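You operate a simulated robot arm through the tools that you are given. There is no shell and no other tool.

Carry out the task below with a simulated robot arm. There is one attempt and no reset: what you move stays moved.

Task
Tube three is rolled too wide: plug it.
Fine: switch the isolator off first, then lift the expander and park it. Stand the mandrel in its block and push home the tube plug next to the zero button. Set down upright: mandrel.
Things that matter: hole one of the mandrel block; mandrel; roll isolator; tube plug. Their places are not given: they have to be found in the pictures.

The check looks at the end state, three seconds after you hand in, the way a careful person would. Anything else that was tipped, shoved, dropped, spilled or broken makes it a failure.

Robot
A 7-joint arm with a two-finger parallel gripper, fixed in place. Base frame: the origin is at the foot of the arm, x ahead of it, y to its left, z up. Units: cm, degrees, N and s.
With the tool pointing down near the work surface it reaches from about 30 to 70 cm from the base axis. Its first joint turns from -66.0 to 66.0 degrees. Payload 1.57 kg.
The tool frame sits at the grasp point between the pads (the TCP): z along the fingers, y along the line on which they close. The tips reach 3 cm beyond it. Largest opening 11 cm; finger width 2.4, thickness 1.2; the body of the gripper, 4.8 by 11.2 cm, starts 7.8 cm behind the TCP.
Orientation is that of the tool frame in the base frame, as a unit quaternion [w, x, y, z]. With the fingers straight down and closing along the base's y, the tool's x points along the base's -x, its y along +y and its z along -z.

Tools
- The arm moves only by the tool jog_arm. Its argument "plan" is text: rows parted by semicolons, each of 7 numbers parted by spaces: the turn, a rotation vector about the base's x, y, z in degrees, then the shift along the base's x, y, z in cm, then the gripper command, from -1 (shut) to 1 (fully open), values between in proportion. In form: ax ay az tx ty tz jaw; .... A call has 1 to 20 rows; each row is the pose to reach, as a shift and turn from the pose commanded when the call began. Rows are played at 5 a second. More than 5 cm and 8.6 degrees between two rows, or a gripper value outside its range, and nothing of the call is played. A pose out of reach is approached as far as the arm can. The call stops where the force on the tool passes 90 N (or 10 N more than at its start, if that is more) or the arm is blocked; 0.2 s more then pass. The fingers move at their own pace (about 10.8 cm/s each) and stop on an object; they squeeze with about 32 N. The grip force told is the motor's: it shows also when the fingers shut on nothing. Time passes only in rows, and 0.2 s behind the last, so rows that repeat a pose let the fingers close. The reply holds the time, the measured pose of the TCP, the force on the tool along the base axes, the opening and the grip force, in the units named above and with some noise, with the torque about the TCP (base axes, N m) and any sound that the robot's microphone picked up.
- Cameras (640 x 400 px; columns grow to the right, rows downward): "scene" is fixed at [18.96, -41.27, 139.2]; the picture's right is [0.55, -0.84, 0.00], its down [-0.58, -0.38, -0.72] and it looks along [0.60, 0.39, -0.70] (base axes); focal length 221 px, centre (320, 200). "wrist" rides on the gripper at [7, 1.6, -14.1] in the tool frame; the picture's right is [-0.23, 0.97, 0.00], its down [-0.86, -0.20, -0.48] and it looks along [-0.47, -0.11, 0.88] (tool axes); focal length 222 px, centre (320, 200).
- snapshot(camera): a new picture of that camera. It takes no simulated time.
- locate(camera, pixels): there is no depth. For up to 12 entries [column, row, z] of the newest picture of that camera ("zoom" is the newest enlarged one), the place [x, y] in the base frame at which the ray of that pixel passes the height z, good to about 0.2 cm, but the place of the scene camera against the robot may be out by one fixed shift of up to 1.2 cm in any direction. It takes no simulated time.
- close_up(camera, box): a new picture of the part [left, top, right, bottom] of that camera's present view, enlarged. It takes no simulated time.
- hand_in(): hands the job in; it is judged then, once.

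Unless the task says otherwise, let go and move clear before handing in.

The tools are called after "Call:" as a command line: name --argument value ..., lists and objects as JSON in quotes. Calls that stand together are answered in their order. jog_arm: Moves the arm, as the interface text tells. Its arguments: {"type":"object","properties":{"plan":{"type":"string"}},"required":["plan"]} The other tools are called the same way: snapshot (camera) takes a picture; locate (camera, pixels) gives the place at which the rays of pixels pass given heights; close_up (camera, box) takes an enlarged picture of a part of a camera's view; hand_in () hands the job in.

At the start:

```text
t: 0.0
tool_pos: [36.41, -23.47, 122.8]
tool_rot: [-0.001, -0.001, 1.0, 0.0]
force: [0.0, -0.1, 0.1]
wrist_torque: [-0.01, 0.03, 0.02]
finger_gap: 11.01
grasp_force: 0.0
```

scene: 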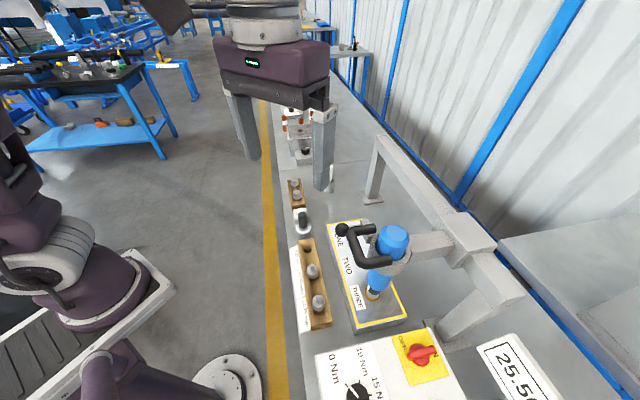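
wrist: 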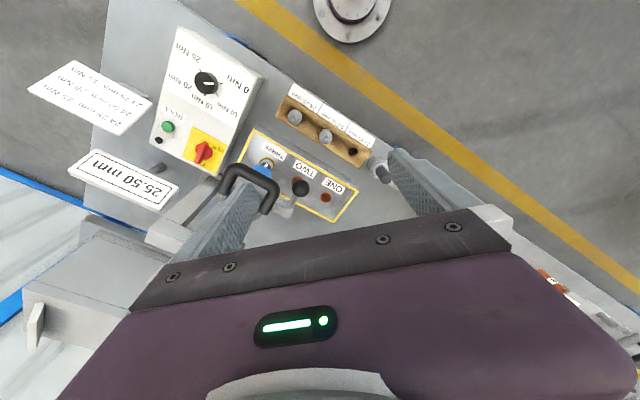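

The first pictures show a tube plate with ONE/TWO/THREE labels near (370,270), an expander with a handle, a mandrel block near (312,280) and a red isolator at (421,355) in the scene. I'll look closer at each part before moving.

Call:
close_up --camera "scene" --box '[280, 200, 480, 325]'

Call:
close_up --camera "scene" --box '[290, 300, 450, 400]'

Call:
close_up --camera "wrist" --box '[120, 20, 280, 220]'

Call:
close_up --camera "wrist" --box '[220, 70, 420, 230]'

Call:
close_up --camera "wrist" --box '[20, 40, 220, 220]'

```text
3.20 times, centred on (380, 262) of scene
```

zoom: 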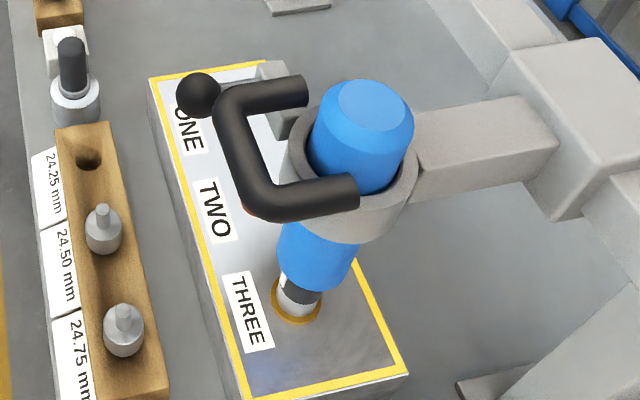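

```text
4.00 times, centred on (370, 350) of scene
```

zoom: 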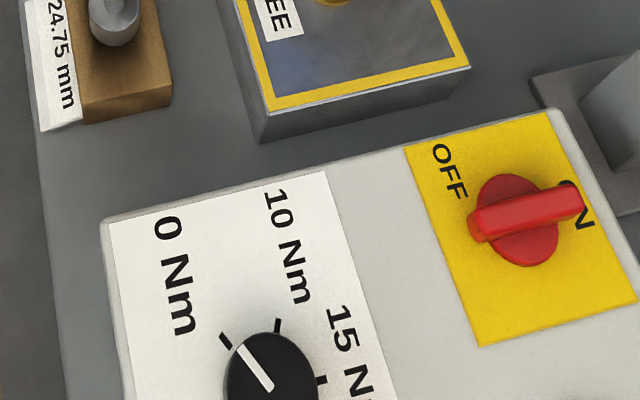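

```text
2.00 times, centred on (200, 120) of wrist
```

zoom: 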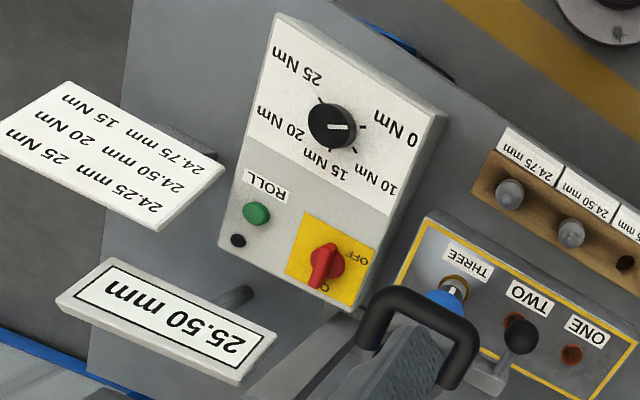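

```text
2.50 times, centred on (320, 150) of wrist
```

zoom: 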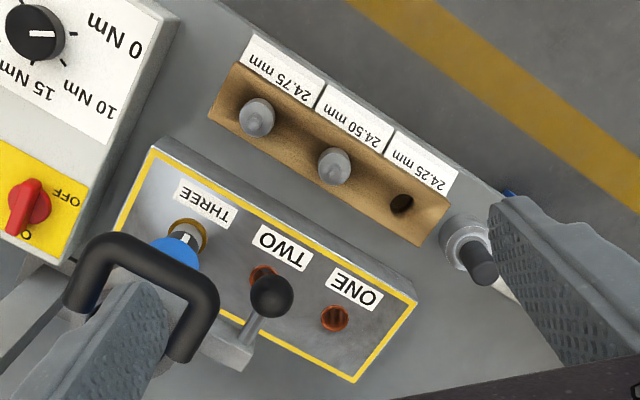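

```text
2.22 times, centred on (120, 130) of wrist
```

zoom: 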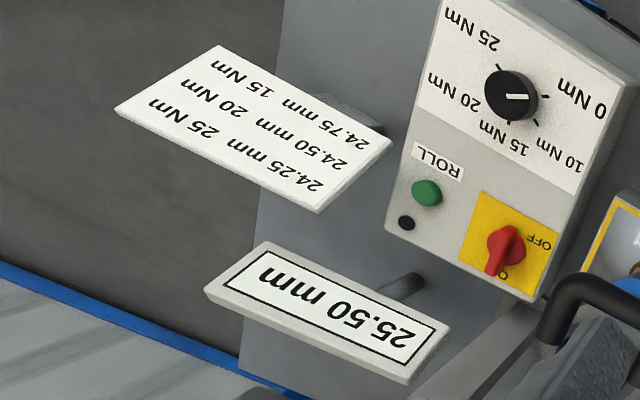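

The isolator handle points to ON (zoom 575,200), hole one (24.25 mm) of the brown block is empty, and the expander sits over tube THREE. Next I look at the items further along the bench.

Call:
close_up --camera "scene" --box '[250, 90, 360, 240]'

Call:
close_up --camera "scene" --box '[270, 160, 340, 250]'

Call:
close_up --camera "scene" --box '[350, 120, 530, 350]'

Call:
close_up --camera "wrist" --box '[340, 120, 640, 340]'

Call:
close_up --camera "scene" --box '[320, 200, 420, 260]'

```text
2.67 times, centred on (305, 165) of scene
```

zoom: 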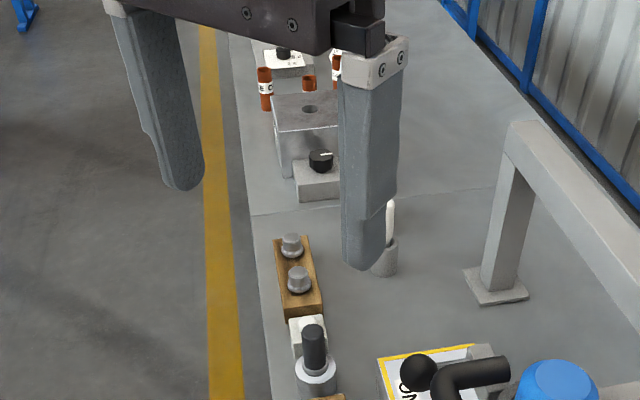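

```text
4.44 times, centred on (305, 205) of scene
```

zoom: 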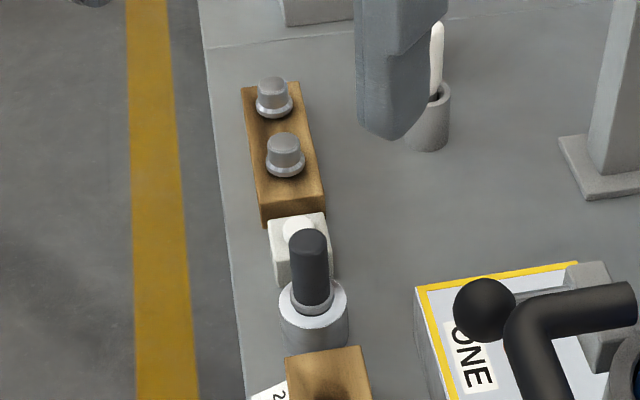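

```text
1.74 times, centred on (440, 235) of scene
```

zoom: 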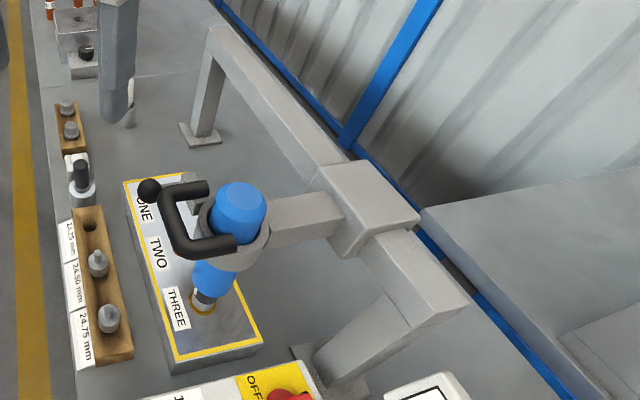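

```text
1.82 times, centred on (490, 230) of wrist
```

zoom: 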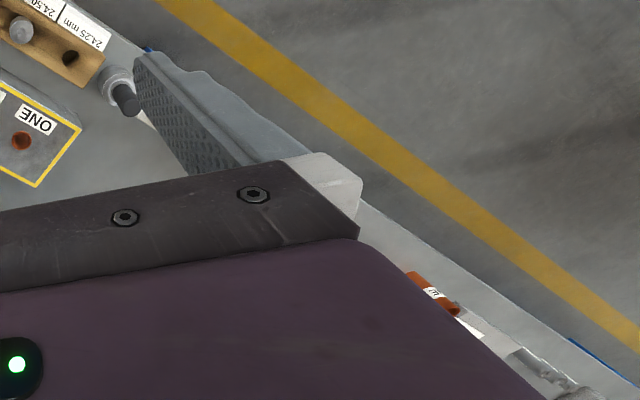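

```text
6.40 times, centred on (370, 230) of scene
```

zoom: 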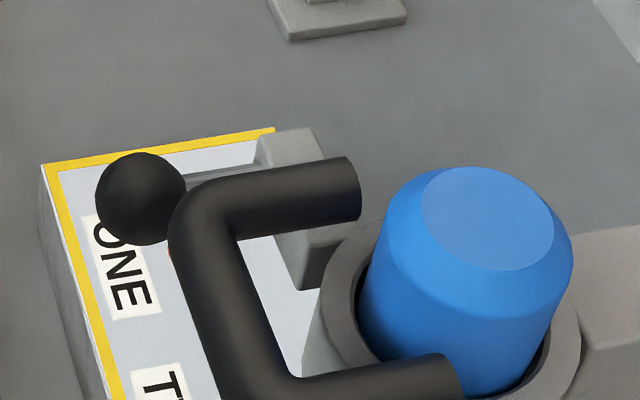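

The bench holds (scene zoom) a two-plug rack, a white button at (300,235), a black-handled gauge in a ring, and a gantry carrying the expander. Now I triangulate key points from both cameras.

Call:
snapshot --camera "scene"

Call:
snapshot --camera "wrist"

Call:
locate --camera "scene" --pixels '[[308, 249.4, 75], [308, 249.4, 80], [308, 249.4, 85], [421, 355, 80], [421, 355, 90], [372, 294, 75], [372, 294, 85], [341, 230, 90], [341, 230, 100], [393, 230, 90], [393, 230, 105], [393, 230, 115]]'

Call:
locate --camera "wrist" --pixels '[[380.8, 151.6, 75], [380.8, 151.6, 80], [380.8, 151.6, 85], [203, 152, 80], [203, 152, 90], [266, 164, 75], [266, 164, 85], [300, 188, 90], [300, 188, 100], [272, 196, 90], [272, 196, 105], [272, 196, 115]]'

```text
taken
```

scene: 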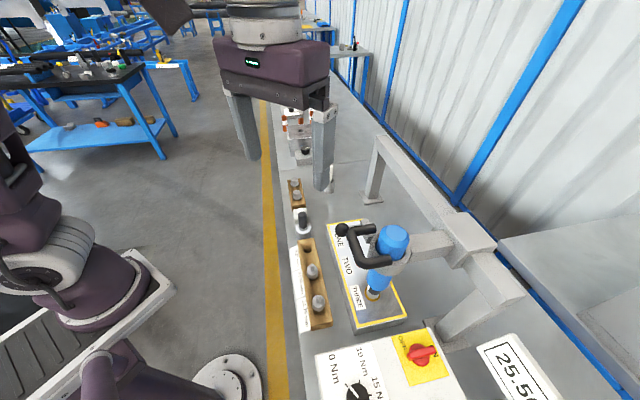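

```text
taken
```

wrist: 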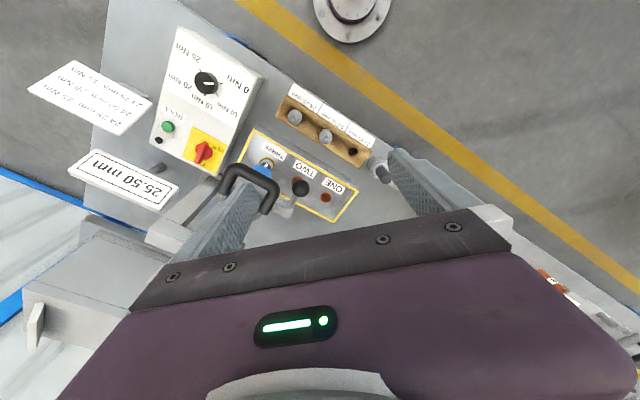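

```text
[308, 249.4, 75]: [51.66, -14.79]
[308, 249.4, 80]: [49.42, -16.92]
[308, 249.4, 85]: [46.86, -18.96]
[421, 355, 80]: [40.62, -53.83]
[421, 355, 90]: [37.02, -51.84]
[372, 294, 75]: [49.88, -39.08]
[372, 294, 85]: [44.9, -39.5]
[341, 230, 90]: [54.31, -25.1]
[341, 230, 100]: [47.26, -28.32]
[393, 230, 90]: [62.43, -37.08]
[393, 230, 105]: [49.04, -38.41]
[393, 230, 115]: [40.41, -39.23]
```

```text
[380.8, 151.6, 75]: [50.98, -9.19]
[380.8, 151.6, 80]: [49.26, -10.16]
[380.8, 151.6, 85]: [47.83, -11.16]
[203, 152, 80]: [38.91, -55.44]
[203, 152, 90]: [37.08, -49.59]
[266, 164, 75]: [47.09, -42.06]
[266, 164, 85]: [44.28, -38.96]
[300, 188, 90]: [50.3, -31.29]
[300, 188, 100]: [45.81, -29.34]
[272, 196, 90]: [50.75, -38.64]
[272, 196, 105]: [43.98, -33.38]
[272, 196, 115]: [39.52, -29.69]
```

The tube plate top comes out near z≈85, the ball knob near (45,-29,101), and the isolator near (38.5,-52.5,85). I'll tilt the hand to look at the expander from the left side.

Call:
jog_arm --plan "-7.5 0 0 -0.4 2.5 -1 1; -15 0 0 -0.8 5 -2 1; -22.5 0 0 -1.2 7.5 -3 1; -30 0 0 -1.6 10 -4 1; -37.5 0 0 -2 12.5 -5 1; -45 0 0 -2.4 15 -6 1; -45 0 0 -2.4 15 -6 1"

Call:
snapshot --camera "wrist"

Call:
snapshot --camera "scene"

```text
t: 1.6
tool_pos: [33.98, -8.62, 117.06]
tool_rot: [0.0, -0.001, 0.924, -0.383]
force: [-0.7, 0.2, 0.5]
wrist_torque: [0.02, 0.0, 0.0]
finger_gap: 11.01
grasp_force: 0.0
```

```text
taken
```

wrist: 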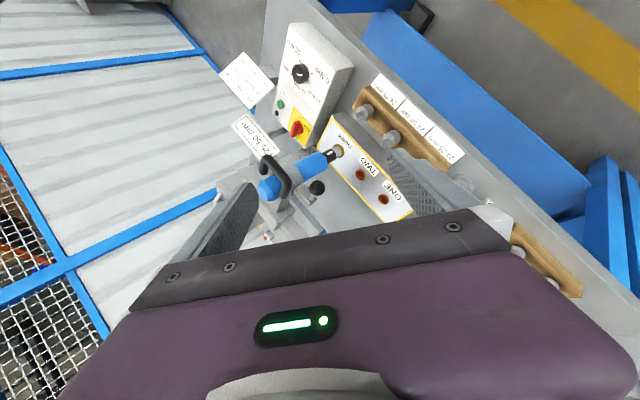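

```text
taken
```

scene: 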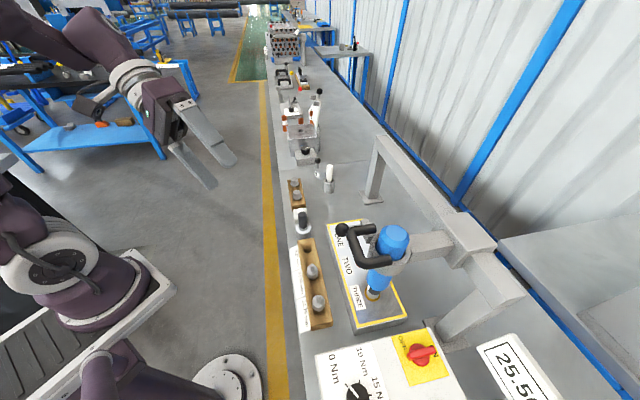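

Call:
close_up --camera "wrist" --box '[240, 130, 360, 240]'

Call:
close_up --camera "wrist" --box '[300, 70, 460, 220]'

Call:
close_up --camera "scene" --box '[270, 80, 350, 240]'

```text
3.64 times, centred on (300, 185) of wrist
```

zoom: 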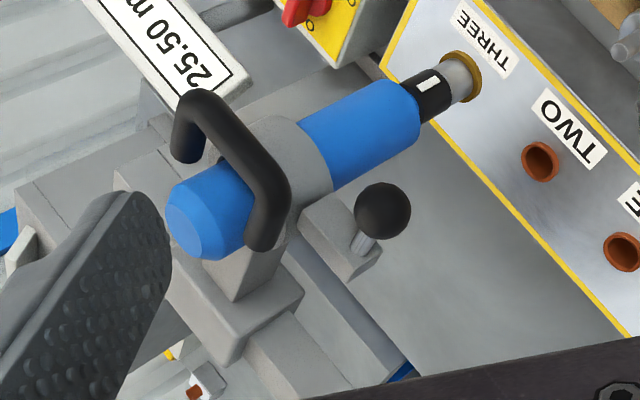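

```text
2.67 times, centred on (380, 145) of wrist
```

zoom: 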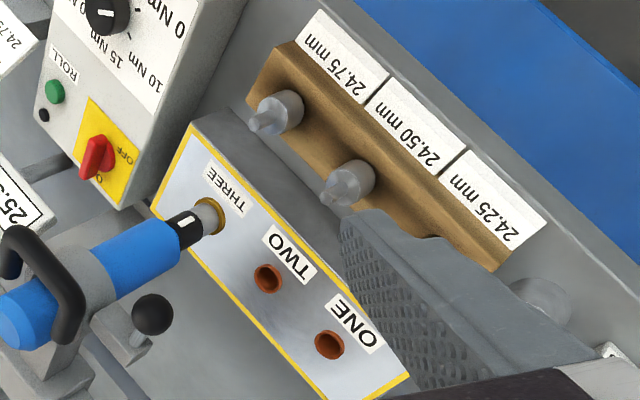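

```text
2.50 times, centred on (310, 160) of scene
```

zoom: 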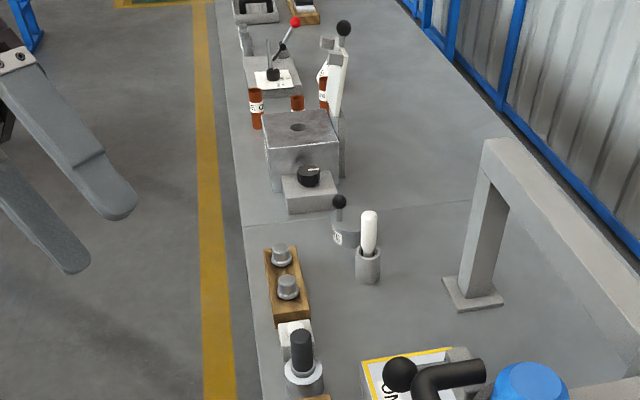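

The side view shows the expander (blue) in a collar, black chuck with white index mark, a grey mandrel in tube THREE and a bracket with a ball knob beside the collar. I'll zoom more for mechanism details.

Call:
close_up --camera "wrist" --box '[250, 140, 350, 220]'

Call:
close_up --camera "wrist" --box '[310, 130, 360, 170]'

Call:
close_up --camera "scene" --box '[330, 220, 430, 300]'

Call:
close_up --camera "scene" --box '[280, 170, 340, 240]'

```text
5.00 times, centred on (300, 180) of wrist
```

zoom: 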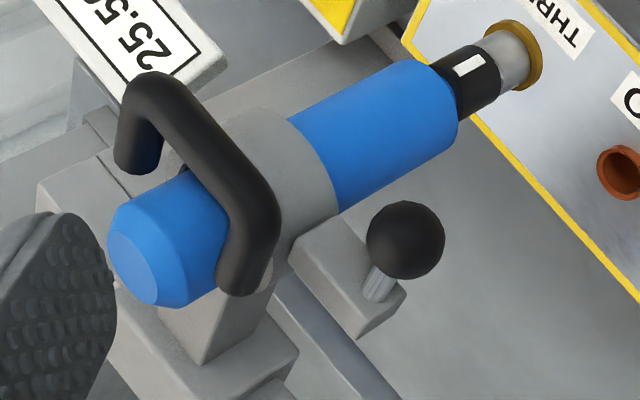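

```text
10.00 times, centred on (335, 150) of wrist
```

zoom: 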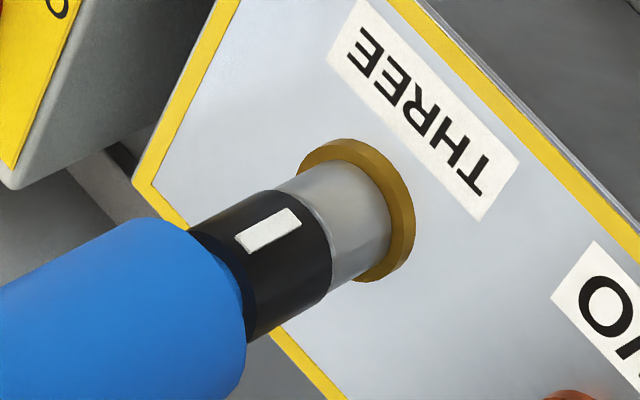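

```text
5.00 times, centred on (380, 260) of scene
```

zoom: 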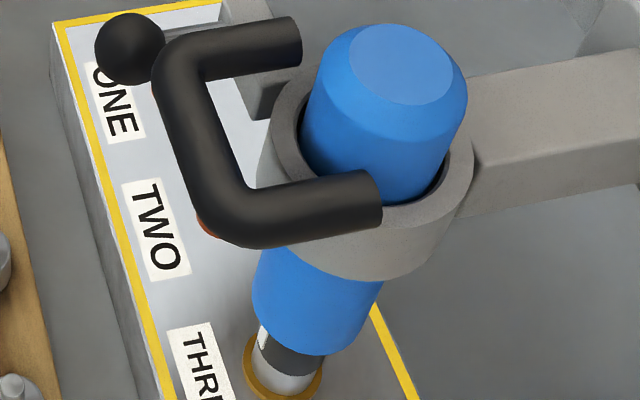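

```text
5.71 times, centred on (310, 205) of scene
```

zoom: 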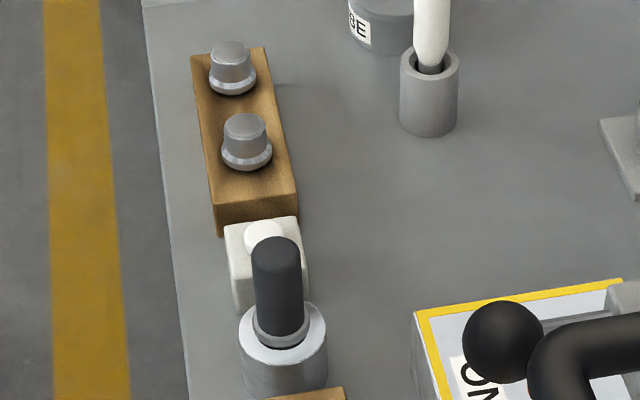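

The bracket with ball knob branches off the collar, and the handle bar sits in front of the blue body. I triangulate the handle, knob, bracket and bench items from this wrist view and the scene.

Call:
locate --camera "scene" --pixels '[[346, 217.6, 98], [346, 217.6, 102], [346, 217.6, 106], [357, 248, 100], [357, 248, 105], [357, 248, 110], [396, 216, 105], [396, 216, 110], [396, 216, 115], [421, 355, 86], [421, 355, 88], [372.8, 293.3, 85]]'

Call:
locate --camera "wrist" --pixels '[[317, 187.5, 98], [317, 187.5, 102], [317, 187.5, 106], [281, 175, 100], [281, 175, 105], [281, 175, 110], [264, 187, 105], [264, 187, 110], [264, 187, 115], [297, 129, 86], [297, 129, 88], [339, 150, 85]]'

```text
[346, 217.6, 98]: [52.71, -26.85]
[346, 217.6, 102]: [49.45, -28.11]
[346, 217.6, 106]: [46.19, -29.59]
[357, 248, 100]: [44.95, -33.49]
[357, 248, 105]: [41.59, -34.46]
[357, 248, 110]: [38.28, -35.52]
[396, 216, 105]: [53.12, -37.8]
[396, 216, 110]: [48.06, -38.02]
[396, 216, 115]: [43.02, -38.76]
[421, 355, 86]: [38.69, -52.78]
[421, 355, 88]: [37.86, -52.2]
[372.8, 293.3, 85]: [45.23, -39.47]
```

```text
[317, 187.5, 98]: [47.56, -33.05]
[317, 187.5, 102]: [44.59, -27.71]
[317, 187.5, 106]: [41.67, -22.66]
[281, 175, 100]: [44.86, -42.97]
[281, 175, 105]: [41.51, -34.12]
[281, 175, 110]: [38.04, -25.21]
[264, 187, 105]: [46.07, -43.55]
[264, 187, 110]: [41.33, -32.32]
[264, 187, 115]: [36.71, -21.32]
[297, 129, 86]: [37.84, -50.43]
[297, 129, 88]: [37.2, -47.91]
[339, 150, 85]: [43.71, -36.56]
```

The handle bar is near (41.5,-34.3,105), tube THREE near (44.5,-39.2,84) and the isolator near (38.4,-52.5,85). I'll move to a frontal, nearly level view of the expander.

Call:
jog_arm --plan "6.27 -4.06 1.69 -0.14 -3.5 -1.2 1; 12.54 -8.11 3.37 -0.28 -7 -2.4 1; 18.8 -12.2 5.06 -0.42 -10.5 -3.6 1; 25.1 -16.2 6.74 -0.56 -14 -4.8 1; 31.4 -20.3 8.43 -0.7 -17.5 -6 1; 37.6 -24.3 10.1 -0.84 -21 -7.2 1; 43.9 -28.4 11.8 -1 -24.5 -8 1; 43.9 -28.4 11.8 -1 -24.5 -8 1"

Call:
snapshot --camera "wrist"

Call:
close_up --camera "wrist" --box '[200, 60, 440, 210]'

```text
t: 3.4
tool_pos: [32.77, -33.28, 108.85]
tool_rot: [0.26, 0.0, 0.966, 0.0]
force: [0.3, 0.4, 0.1]
wrist_torque: [-0.06, -0.01, 0.0]
finger_gap: 11.01
grasp_force: 0.0
```

```text
taken
```

wrist: 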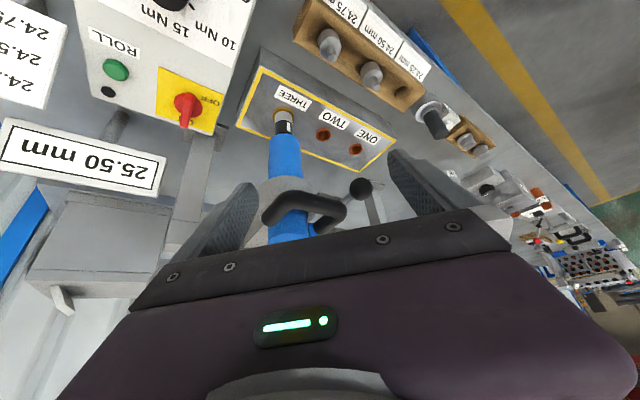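

```text
2.67 times, centred on (320, 135) of wrist
```

zoom: 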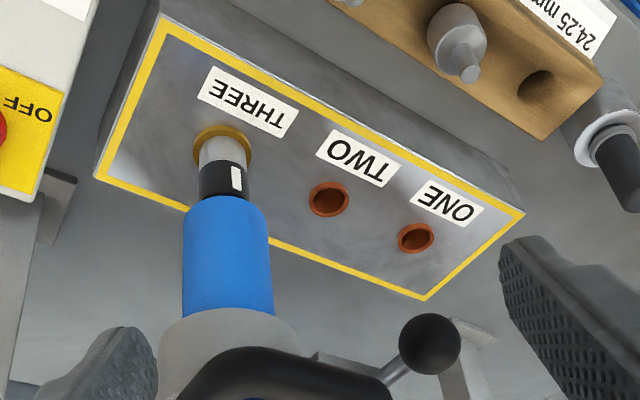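

The view (image upside-down relative to world) shows the lever with the ball at (360,188) sticking out of the collar side and the handle in front. Zooming in on the collar, lever and far bench items.

Call:
close_up --camera "wrist" --box '[240, 140, 400, 240]'

Call:
close_up --camera "wrist" --box '[410, 90, 640, 300]'

Call:
close_up --camera "wrist" --box '[60, 0, 260, 140]'

```text
4.00 times, centred on (320, 190) of wrist
```

zoom: 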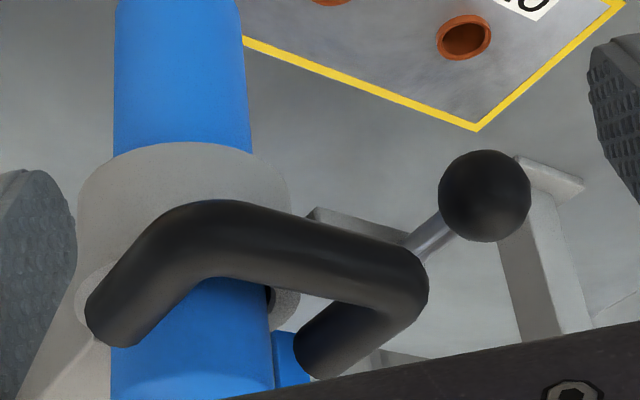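

```text
1.90 times, centred on (525, 195) of wrist
```

zoom: 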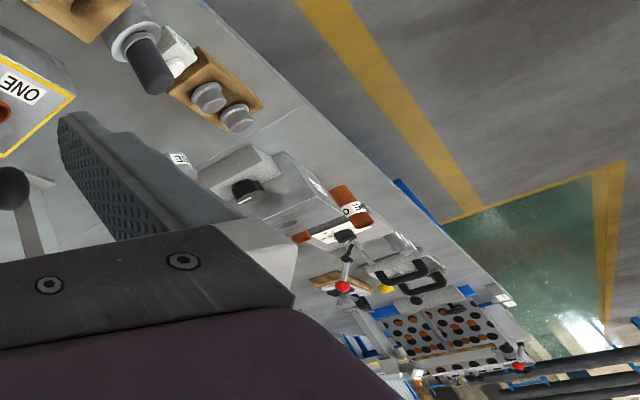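

```text
2.86 times, centred on (160, 70) of wrist
```

zoom: 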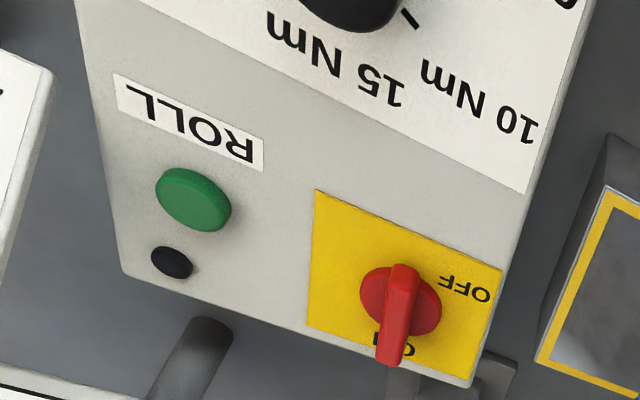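

The lever's rod emerges from a block on the collar's +y side and ends in the ball; the handle ends wrap both sides of the blue body. I'll go back to straight-down pose higher up for a top view.

Call:
jog_arm --plan "0 7.5 0 0.5 -0.7 3 1; 0 15 0 1 -1.4 6 1; 0 22.5 0 1.6 -2 8 1; 0 30 0 2.2 -2.7 9 1; 0 30 0 2.2 -2.7 9 1"

Call:
snapshot --camera "wrist"

Call:
close_up --camera "wrist" --box '[230, 100, 410, 220]'

```text
t: 4.6
tool_pos: [35.14, -35.79, 117.87]
tool_rot: [-0.001, 0.0, 1.0, 0.0]
force: [-0.6, -0.1, 1.4]
wrist_torque: [-0.03, 0.06, -0.01]
finger_gap: 11.01
grasp_force: 0.1
```

```text
taken
```

wrist: 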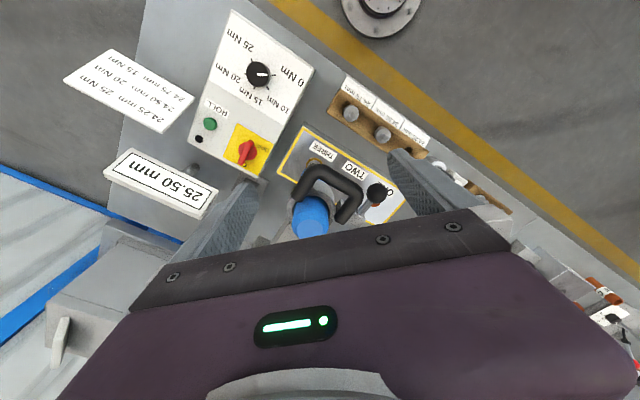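

```text
3.33 times, centred on (320, 160) of wrist
```

zoom: 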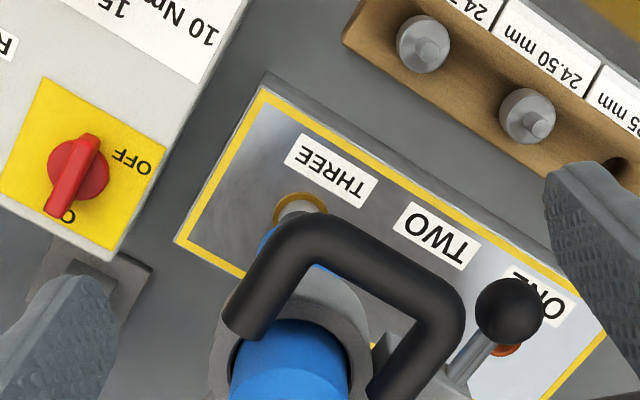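

From above, the ball at zoom (510,310) sits on a rod pointing squarely to the front of the bench, parallel to the expander arm. I'll locate the plate corners, block and isolator to get the bench axes.

Call:
locate --camera "zoom" --pixels '[[178, 243, 84], [263, 92, 84], [605, 320, 84], [75, 172, 85], [80, 150, 85], [298, 206, 84], [510, 310, 101.3], [450, 385, 100], [250, 325, 105], [400, 390, 105], [300, 228, 105], [440, 290, 105]]'

Call:
close_up --camera "wrist" --box '[200, 100, 280, 180]'

Call:
close_up --camera "wrist" --box '[260, 180, 400, 260]'

```text
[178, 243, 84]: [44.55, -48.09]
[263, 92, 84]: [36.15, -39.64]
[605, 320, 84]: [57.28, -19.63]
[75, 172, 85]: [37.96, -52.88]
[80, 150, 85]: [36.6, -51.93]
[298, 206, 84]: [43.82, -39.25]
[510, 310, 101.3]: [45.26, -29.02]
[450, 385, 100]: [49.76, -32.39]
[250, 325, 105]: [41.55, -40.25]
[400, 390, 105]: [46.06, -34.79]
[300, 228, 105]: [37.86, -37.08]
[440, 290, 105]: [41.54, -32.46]
```

```text
5.00 times, centred on (240, 140) of wrist
```

zoom: 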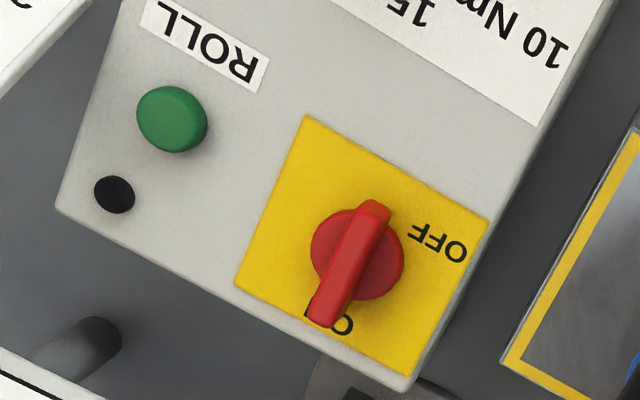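

```text
4.57 times, centred on (330, 220) of wrist
```

zoom: 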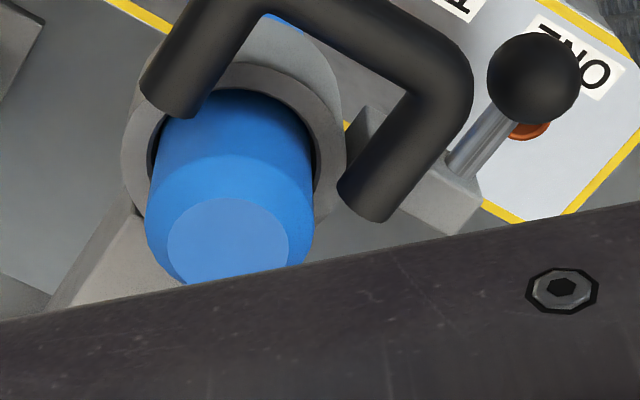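

The plate's long axis runs at about 45° (u≈(0.71,0.70)), so the whole bench is turned 45° to the base. Now I measure the isolator geometry: disc, paddle ends, ON/OFF labels, and box face.

Call:
close_up --camera "wrist" --box '[216, 110, 280, 190]'

Call:
locate --camera "zoom" --pixels '[[320, 200, 85], [320, 200, 82]]'

Call:
close_up --camera "scene" --box '[380, 320, 470, 390]'

```text
5.00 times, centred on (248, 150) of wrist
```

zoom: 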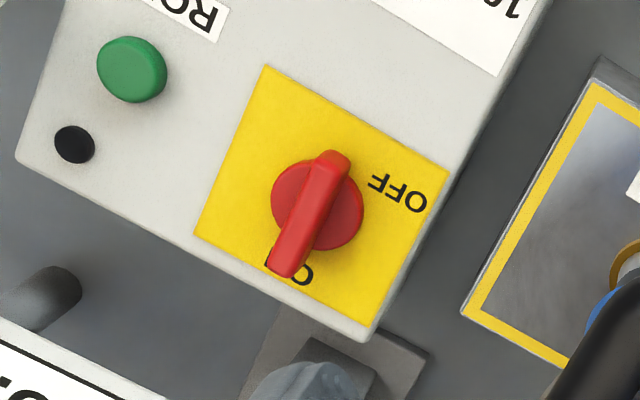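

```text
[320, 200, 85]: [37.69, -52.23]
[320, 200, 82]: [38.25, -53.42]
```

```text
5.71 times, centred on (425, 355) of scene
```

zoom: 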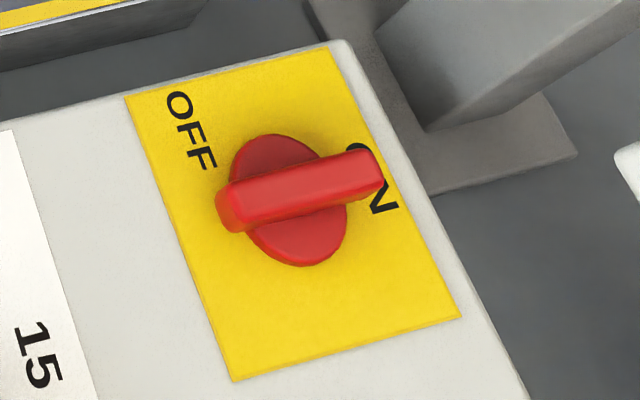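

The paddle points to ON (scene zoom (370,175)) and OFF is at (190,130). I locate the yellow plate's corners, labels and paddle ends in both cameras.

Call:
locate --camera "zoom" --pixels '[[125, 97, 82], [330, 48, 82], [460, 315, 82], [235, 380, 82], [285, 200, 83], [190, 130, 82], [372, 180, 82], [228, 200, 85], [378, 168, 85]]'

Call:
locate --camera "wrist" --pixels '[[237.2, 123.4, 82], [273.4, 144.2, 82], [257.2, 174, 82], [222.6, 157, 82], [247.4, 151.2, 83], [263.6, 148.2, 82], [242.4, 164.4, 82], [250.8, 142.6, 85], [240.2, 163.4, 85]]'

```text
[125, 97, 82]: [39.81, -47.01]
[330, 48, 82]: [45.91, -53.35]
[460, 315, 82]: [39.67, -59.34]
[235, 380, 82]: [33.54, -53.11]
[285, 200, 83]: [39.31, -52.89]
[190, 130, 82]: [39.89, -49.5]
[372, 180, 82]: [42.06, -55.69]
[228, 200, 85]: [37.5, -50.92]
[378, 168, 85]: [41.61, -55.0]
```

```text
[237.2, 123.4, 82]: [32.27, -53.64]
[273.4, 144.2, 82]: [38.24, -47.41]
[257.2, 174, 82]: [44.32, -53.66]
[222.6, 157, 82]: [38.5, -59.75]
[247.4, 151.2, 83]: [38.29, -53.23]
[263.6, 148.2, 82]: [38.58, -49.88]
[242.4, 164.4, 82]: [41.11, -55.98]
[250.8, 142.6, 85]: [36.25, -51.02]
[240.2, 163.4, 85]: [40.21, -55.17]
```

Isolator centre comes to about (38.2,-53.1,84); its paddle lies along the bench-depth direction toward ON, with OFF toward +y. I'll move nearer for a close wrist view of the isolator.

Call:
jog_arm --plan "0 0 0 -2.2 -4 -1 1; 0 0 0 -4.4 -8 -4 1; 0 0 0 -6.6 -12 -8 1; 0 0 0 -8.6 -14.5 -12 1; 0 0 0 -8.6 -14.5 -12 1"

Call:
snapshot --camera "wrist"

Call:
close_up --camera "wrist" --box '[250, 120, 410, 220]'

Call:
snapshot --camera "scene"

```text
refused: row 2 steps farther than a row can; nothing moved
```

```text
taken
```

wrist: 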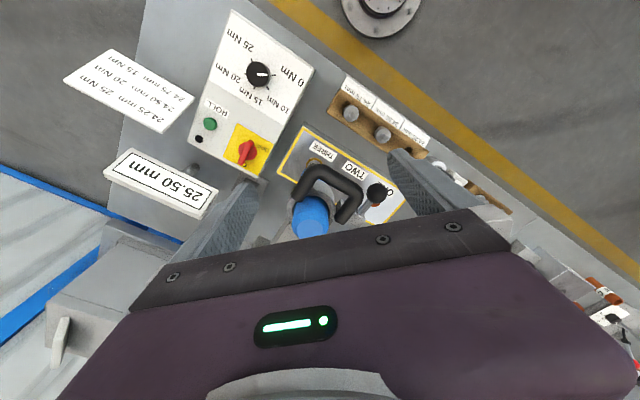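

```text
4.00 times, centred on (330, 170) of wrist
```

zoom: 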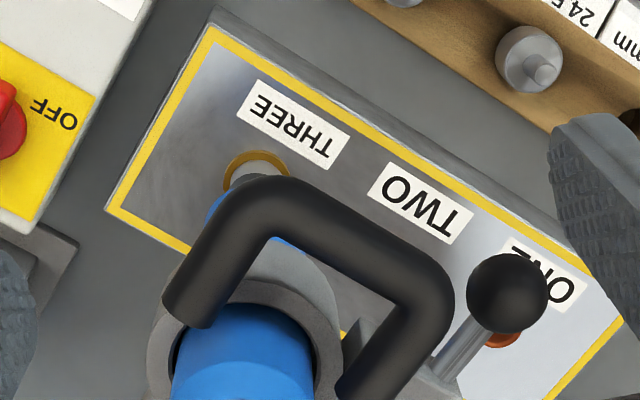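

```text
taken
```

scene: 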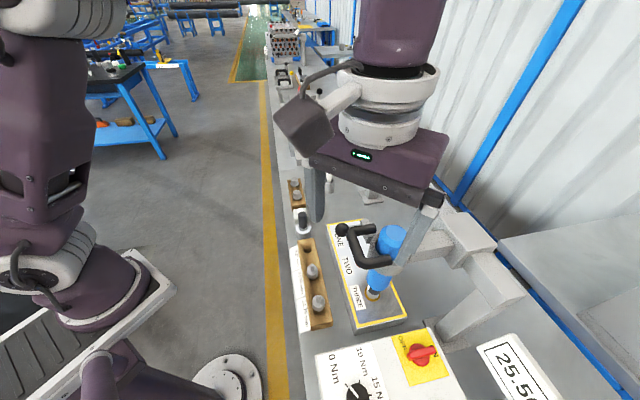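

The move was refused because one row exceeded 5 cm, so nothing moved. I'll repeat it with smaller steps.

Call:
jog_arm --plan "0 0 0 -2 -3.5 -1 1; 0 0 0 -4 -7 -3 1; 0 0 0 -5.7 -10 -6 1; 0 0 0 -7.4 -12.5 -9 1; 0 0 0 -8.6 -14.5 -12 1; 0 0 0 -8.6 -14.5 -12 1"

Call:
snapshot --camera "wrist"

Call:
close_up --camera "wrist" --box '[250, 120, 410, 220]'

Call:
snapshot --camera "scene"

```text
t: 6.0
tool_pos: [26.76, -50.35, 105.85]
tool_rot: [0.001, -0.001, 1.0, -0.001]
force: [-0.3, 0.0, -1.1]
wrist_torque: [-0.02, 0.01, -0.04]
finger_gap: 11.0
grasp_force: 0.1
```

```text
taken
```

wrist: 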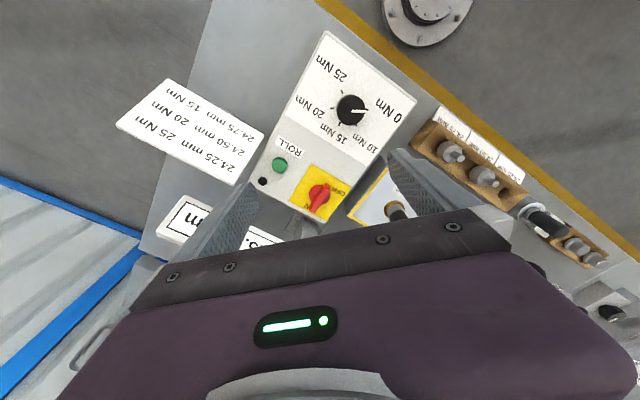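

```text
4.00 times, centred on (330, 170) of wrist
```

zoom: 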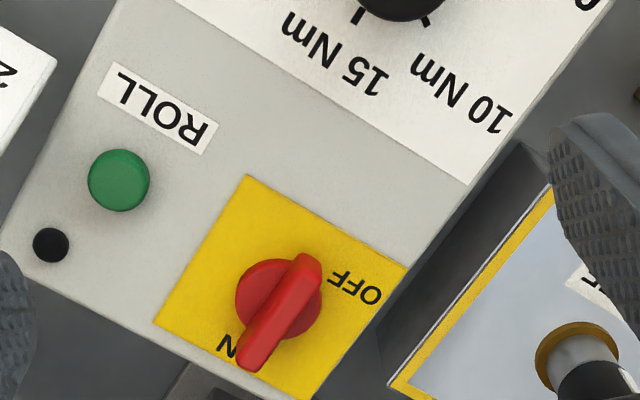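

```text
taken
```

scene: 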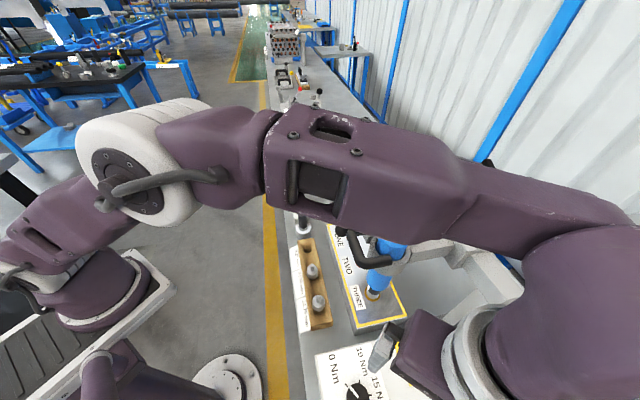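

The isolator is now at zoom (278,300) with paddle ends (305,262) and (255,358); OFF text at (355,287). I locate these at candidate heights to fix the height against the earlier view.

Call:
locate --camera "zoom" --pixels '[[248, 177, 82], [405, 266, 82], [310, 395, 82], [153, 322, 82], [278, 300, 83], [355, 287, 82], [240, 350, 82], [306, 258, 84], [306, 258, 86], [255, 360, 84], [255, 360, 86], [118, 180, 83]]'

```text
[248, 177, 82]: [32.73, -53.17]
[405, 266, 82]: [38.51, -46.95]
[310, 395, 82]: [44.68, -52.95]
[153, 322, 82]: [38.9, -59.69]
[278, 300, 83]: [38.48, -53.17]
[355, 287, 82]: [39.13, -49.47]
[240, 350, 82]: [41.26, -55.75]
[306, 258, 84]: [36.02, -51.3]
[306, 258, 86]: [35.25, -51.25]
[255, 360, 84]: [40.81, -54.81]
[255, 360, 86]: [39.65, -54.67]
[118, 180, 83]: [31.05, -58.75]
```

Matching both views puts the isolator pivot at about (38.0,-53.0) with the panel face at z≈83.4 and the paddle top near 86. I'll position above it with the jaws closing across the paddle (yaw −45°).

Call:
jog_arm --plan "0 0 -7.5 1.9 -0.4 -0.5 1; 0 0 -15 3.8 -0.9 -1 0.6; 0 0 -22.5 5.7 -1.4 -1.5 0.2; 0 0 -30 7.6 -1.8 -2 0; 0 0 -37.5 9.5 -2.3 -2.5 -0.2; 0 0 -45 11.3 -2.7 -3 -0.2; 0 0 -45 11.3 -2.7 -5.9 -0.2; 0 0 -45 11.3 -2.7 -5.9 -0.2"

Call:
snapshot --camera "wrist"

Call:
snapshot --camera "scene"

```text
t: 7.8
tool_pos: [37.15, -51.6, 99.76]
tool_rot: [0.001, 0.382, 0.924, -0.001]
force: [0.5, 1.0, 0.2]
wrist_torque: [-0.01, 0.03, -0.02]
finger_gap: 4.41
grasp_force: 0.1
out of reach, approached as far as the arm can: row 4, 5, 6, 7, 8
```

```text
taken
```

wrist: 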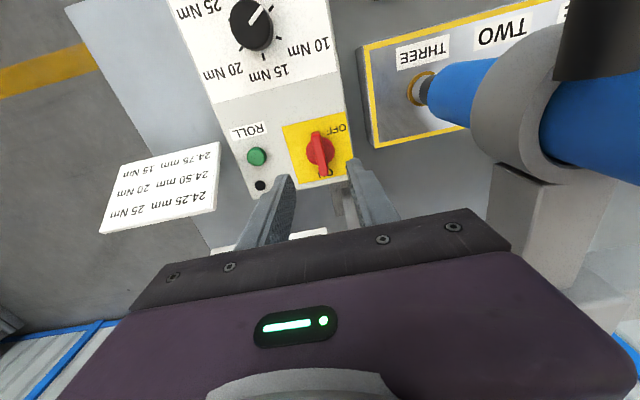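

```text
taken
```

scene: 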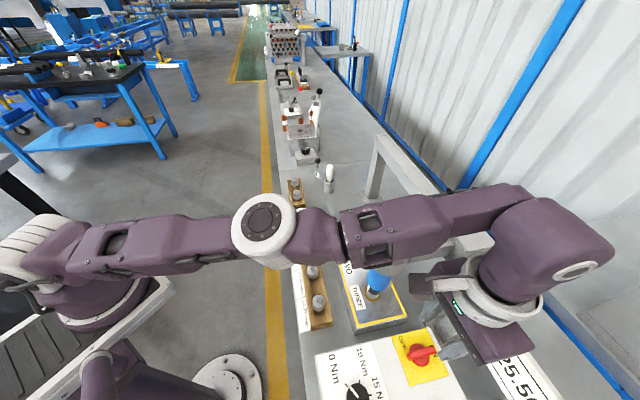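

The reading (37.15,-51.6,99.8) shows that pose was slightly out of reach at this height; lower down it should reach. I'll descend partway in small steps and check.

Call:
jog_arm --plan "0 0 0 0 0 -2 -0.2; 0 0 0 0 0 -4 -0.2; 0 0 0 0 0 -6 -0.2; 0 0 0 0 0 -6 -0.2"

Call:
snapshot --camera "wrist"

Call:
snapshot --camera "scene"

```text
t: 8.8
tool_pos: [37.21, -51.33, 95.11]
tool_rot: [-0.005, 0.38, 0.925, 0.004]
force: [0.2, 0.1, 0.5]
wrist_torque: [-0.01, -0.01, -0.02]
finger_gap: 4.4
grasp_force: 0.2
out of reach, approached as far as the arm can: row 3
```

```text
taken
```

wrist: 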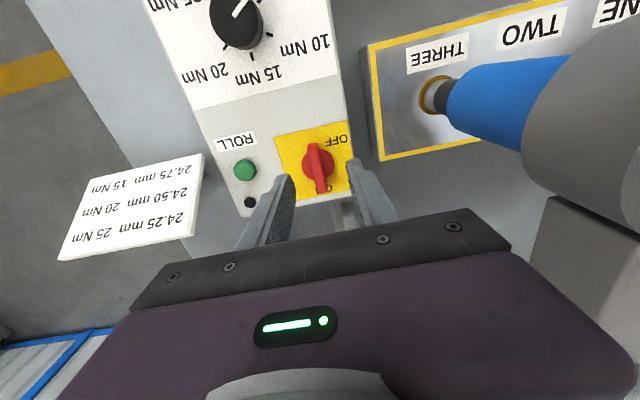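

```text
taken
```

scene: 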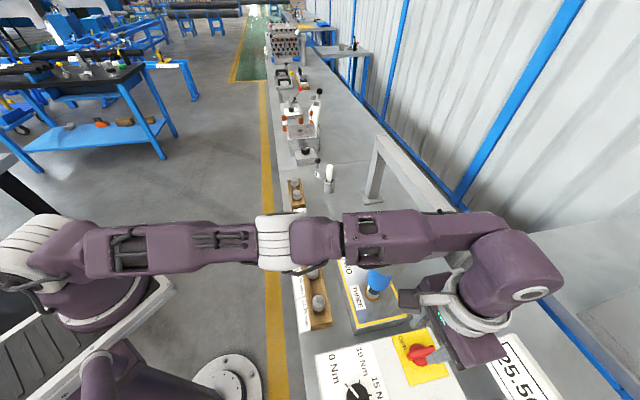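

The reading (37.2,-51.3,95.1) lags the commanded pose slightly; no contact force. I'll hold a moment and re-read before going on.

Call:
jog_arm --plan "0 0 0 0 0 0 -0.2; 0 0 0 0 0 0 -0.2; 0 0 0 0 0 0 -0.2"

```text
t: 9.6
tool_pos: [37.24, -51.34, 95.19]
tool_rot: [-0.004, 0.379, 0.925, 0.003]
force: [0.8, 0.2, 0.7]
wrist_torque: [-0.04, 0.01, 0.0]
finger_gap: 4.4
grasp_force: 0.0
```

It has settled at z=95.2, so the commanded pose equals where it stopped. I'll try a small further descent to see whether the reach improves.

Call:
jog_arm --plan "0 0 0 -0.3 0.4 -1 -0.2; 0 0 0 -0.6 0.8 -2 -0.2; 0 0 0 -0.6 0.8 -3 -0.2; 0 0 0 -0.6 0.8 -3 -0.2"

```text
t: 10.6
tool_pos: [34.33, -52.51, 91.54]
tool_rot: [-0.012, 0.369, 0.929, 0.011]
force: [-0.5, 0.6, 0.0]
wrist_torque: [-0.04, -0.05, -0.01]
finger_gap: 4.38
grasp_force: 0.0
out of reach, approached as far as the arm can: row 1, 2, 3, 4
```

The tool drifted to (34.3,-52.5,91.5), so a joint limit in this arm posture is getting in the way. I'll look at the arm posture.

Call:
snapshot --camera "scene"

Call:
snapshot --camera "wrist"

```text
taken
```

scene: 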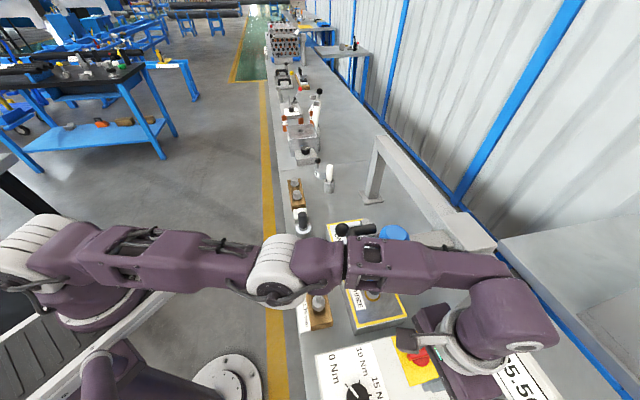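

```text
taken
```

wrist: 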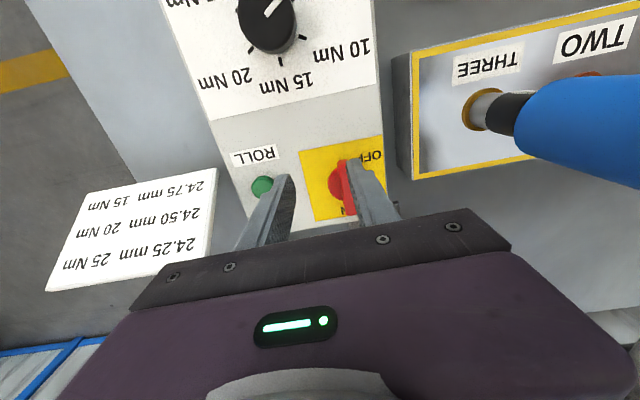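

The arm is nearly stretched out with the elbow swung sideways; this posture blocks further descent. I'll raise and retract to re-form the posture, then approach lower and from nearer the base.

Call:
jog_arm --plan "0 0 0 0 0.5 3 -0.2; 0 0 0 -1 2 6 -0.2; 0 0 0 -3 4 9 -0.2; 0 0 0 -5 6 10 -0.2; 0 0 0 -7 8 10 -0.2; 0 0 0 -7 8 10 -0.2"

Call:
snapshot --camera "scene"

```text
t: 12.0
tool_pos: [29.39, -42.87, 100.53]
tool_rot: [0.0, 0.382, 0.924, 0.0]
force: [-0.7, -0.8, 0.9]
wrist_torque: [-0.01, 0.01, 0.03]
finger_gap: 4.4
grasp_force: 0.0
```

```text
taken
```

scene: 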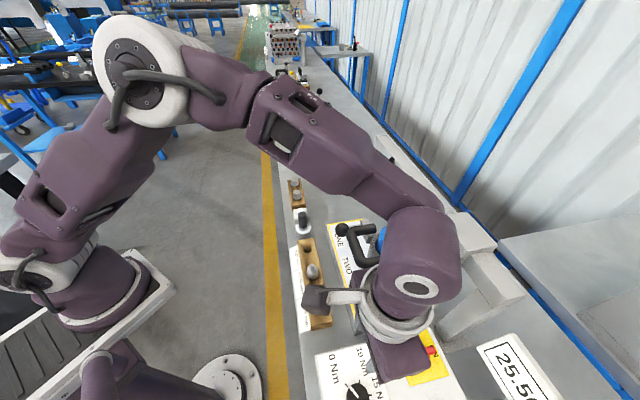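

The posture is elbow-up again, tool at (29.4,-42.9,100.5) with no forces. I'll descend at a shorter radius first, then extend outward.

Call:
jog_arm --plan "0 0 0 1.4 -1.2 -2 -0.2; 0 0 0 2.6 -2.4 -4.5 -0.2; 0 0 0 3.6 -3.6 -7 -0.2; 0 0 0 4.4 -4.7 -9.5 -0.2; 0 0 0 4.4 -4.7 -9.5 -0.2"

Call:
snapshot --camera "scene"

Call:
snapshot --camera "wrist"

```text
t: 13.2
tool_pos: [34.08, -47.34, 90.84]
tool_rot: [0.0, 0.383, 0.924, -0.001]
force: [0.1, 0.0, 0.1]
wrist_torque: [0.0, 0.0, -0.01]
finger_gap: 4.41
grasp_force: 0.1
```

```text
taken
```

scene: 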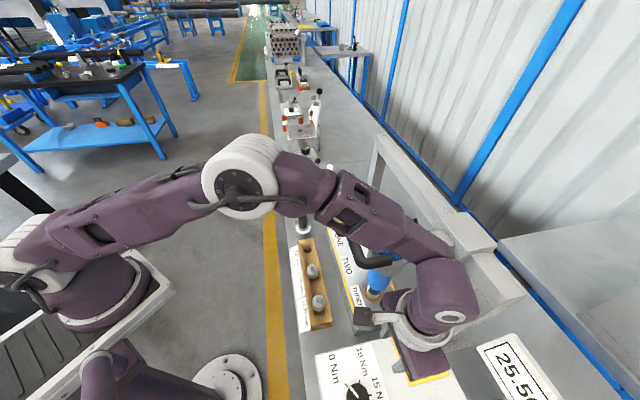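

```text
taken
```

wrist: 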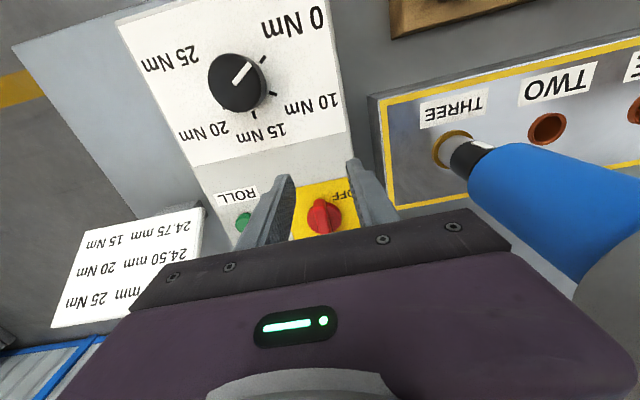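

Good: (34.1,-47.3,90.8) with the isolator at wrist (323,215) ahead. Now extend outward over the pivot at this height.

Call:
jog_arm --plan "0 0 0 1.3 -1.9 0 -0.2; 0 0 0 2.6 -3.8 -0.3 -0.2; 0 0 0 3.92 -5.66 -0.8 -0.2; 0 0 0 3.92 -5.66 -0.8 -0.2"

Call:
snapshot --camera "scene"

Call:
snapshot --camera "wrist"

```text
t: 14.2
tool_pos: [37.35, -52.03, 90.29]
tool_rot: [0.0, 0.383, 0.924, 0.0]
force: [-1.0, -1.1, 0.4]
wrist_torque: [-0.02, -0.02, -0.05]
finger_gap: 4.42
grasp_force: 0.0
out of reach, approached as far as the arm can: row 3, 4
```

```text
taken
```

scene: 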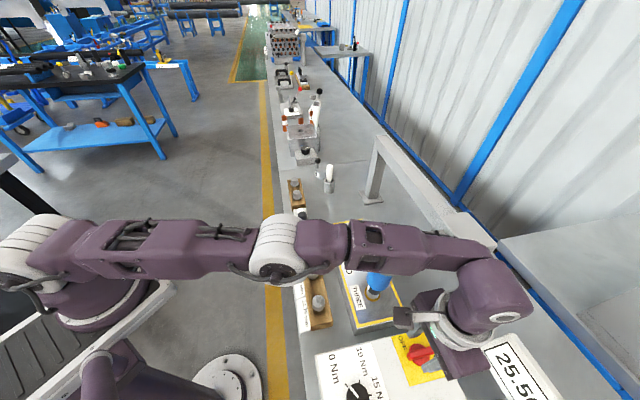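

```text
taken
```

wrist: 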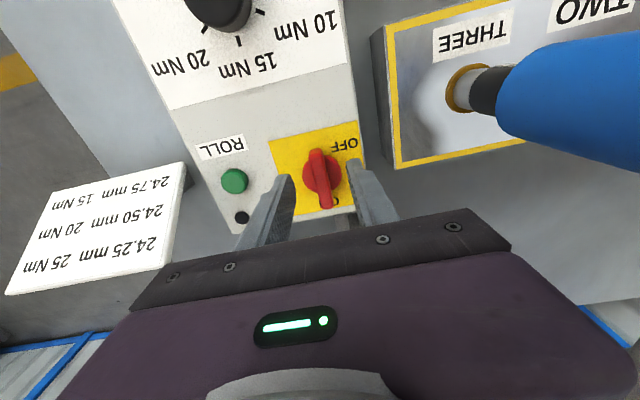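

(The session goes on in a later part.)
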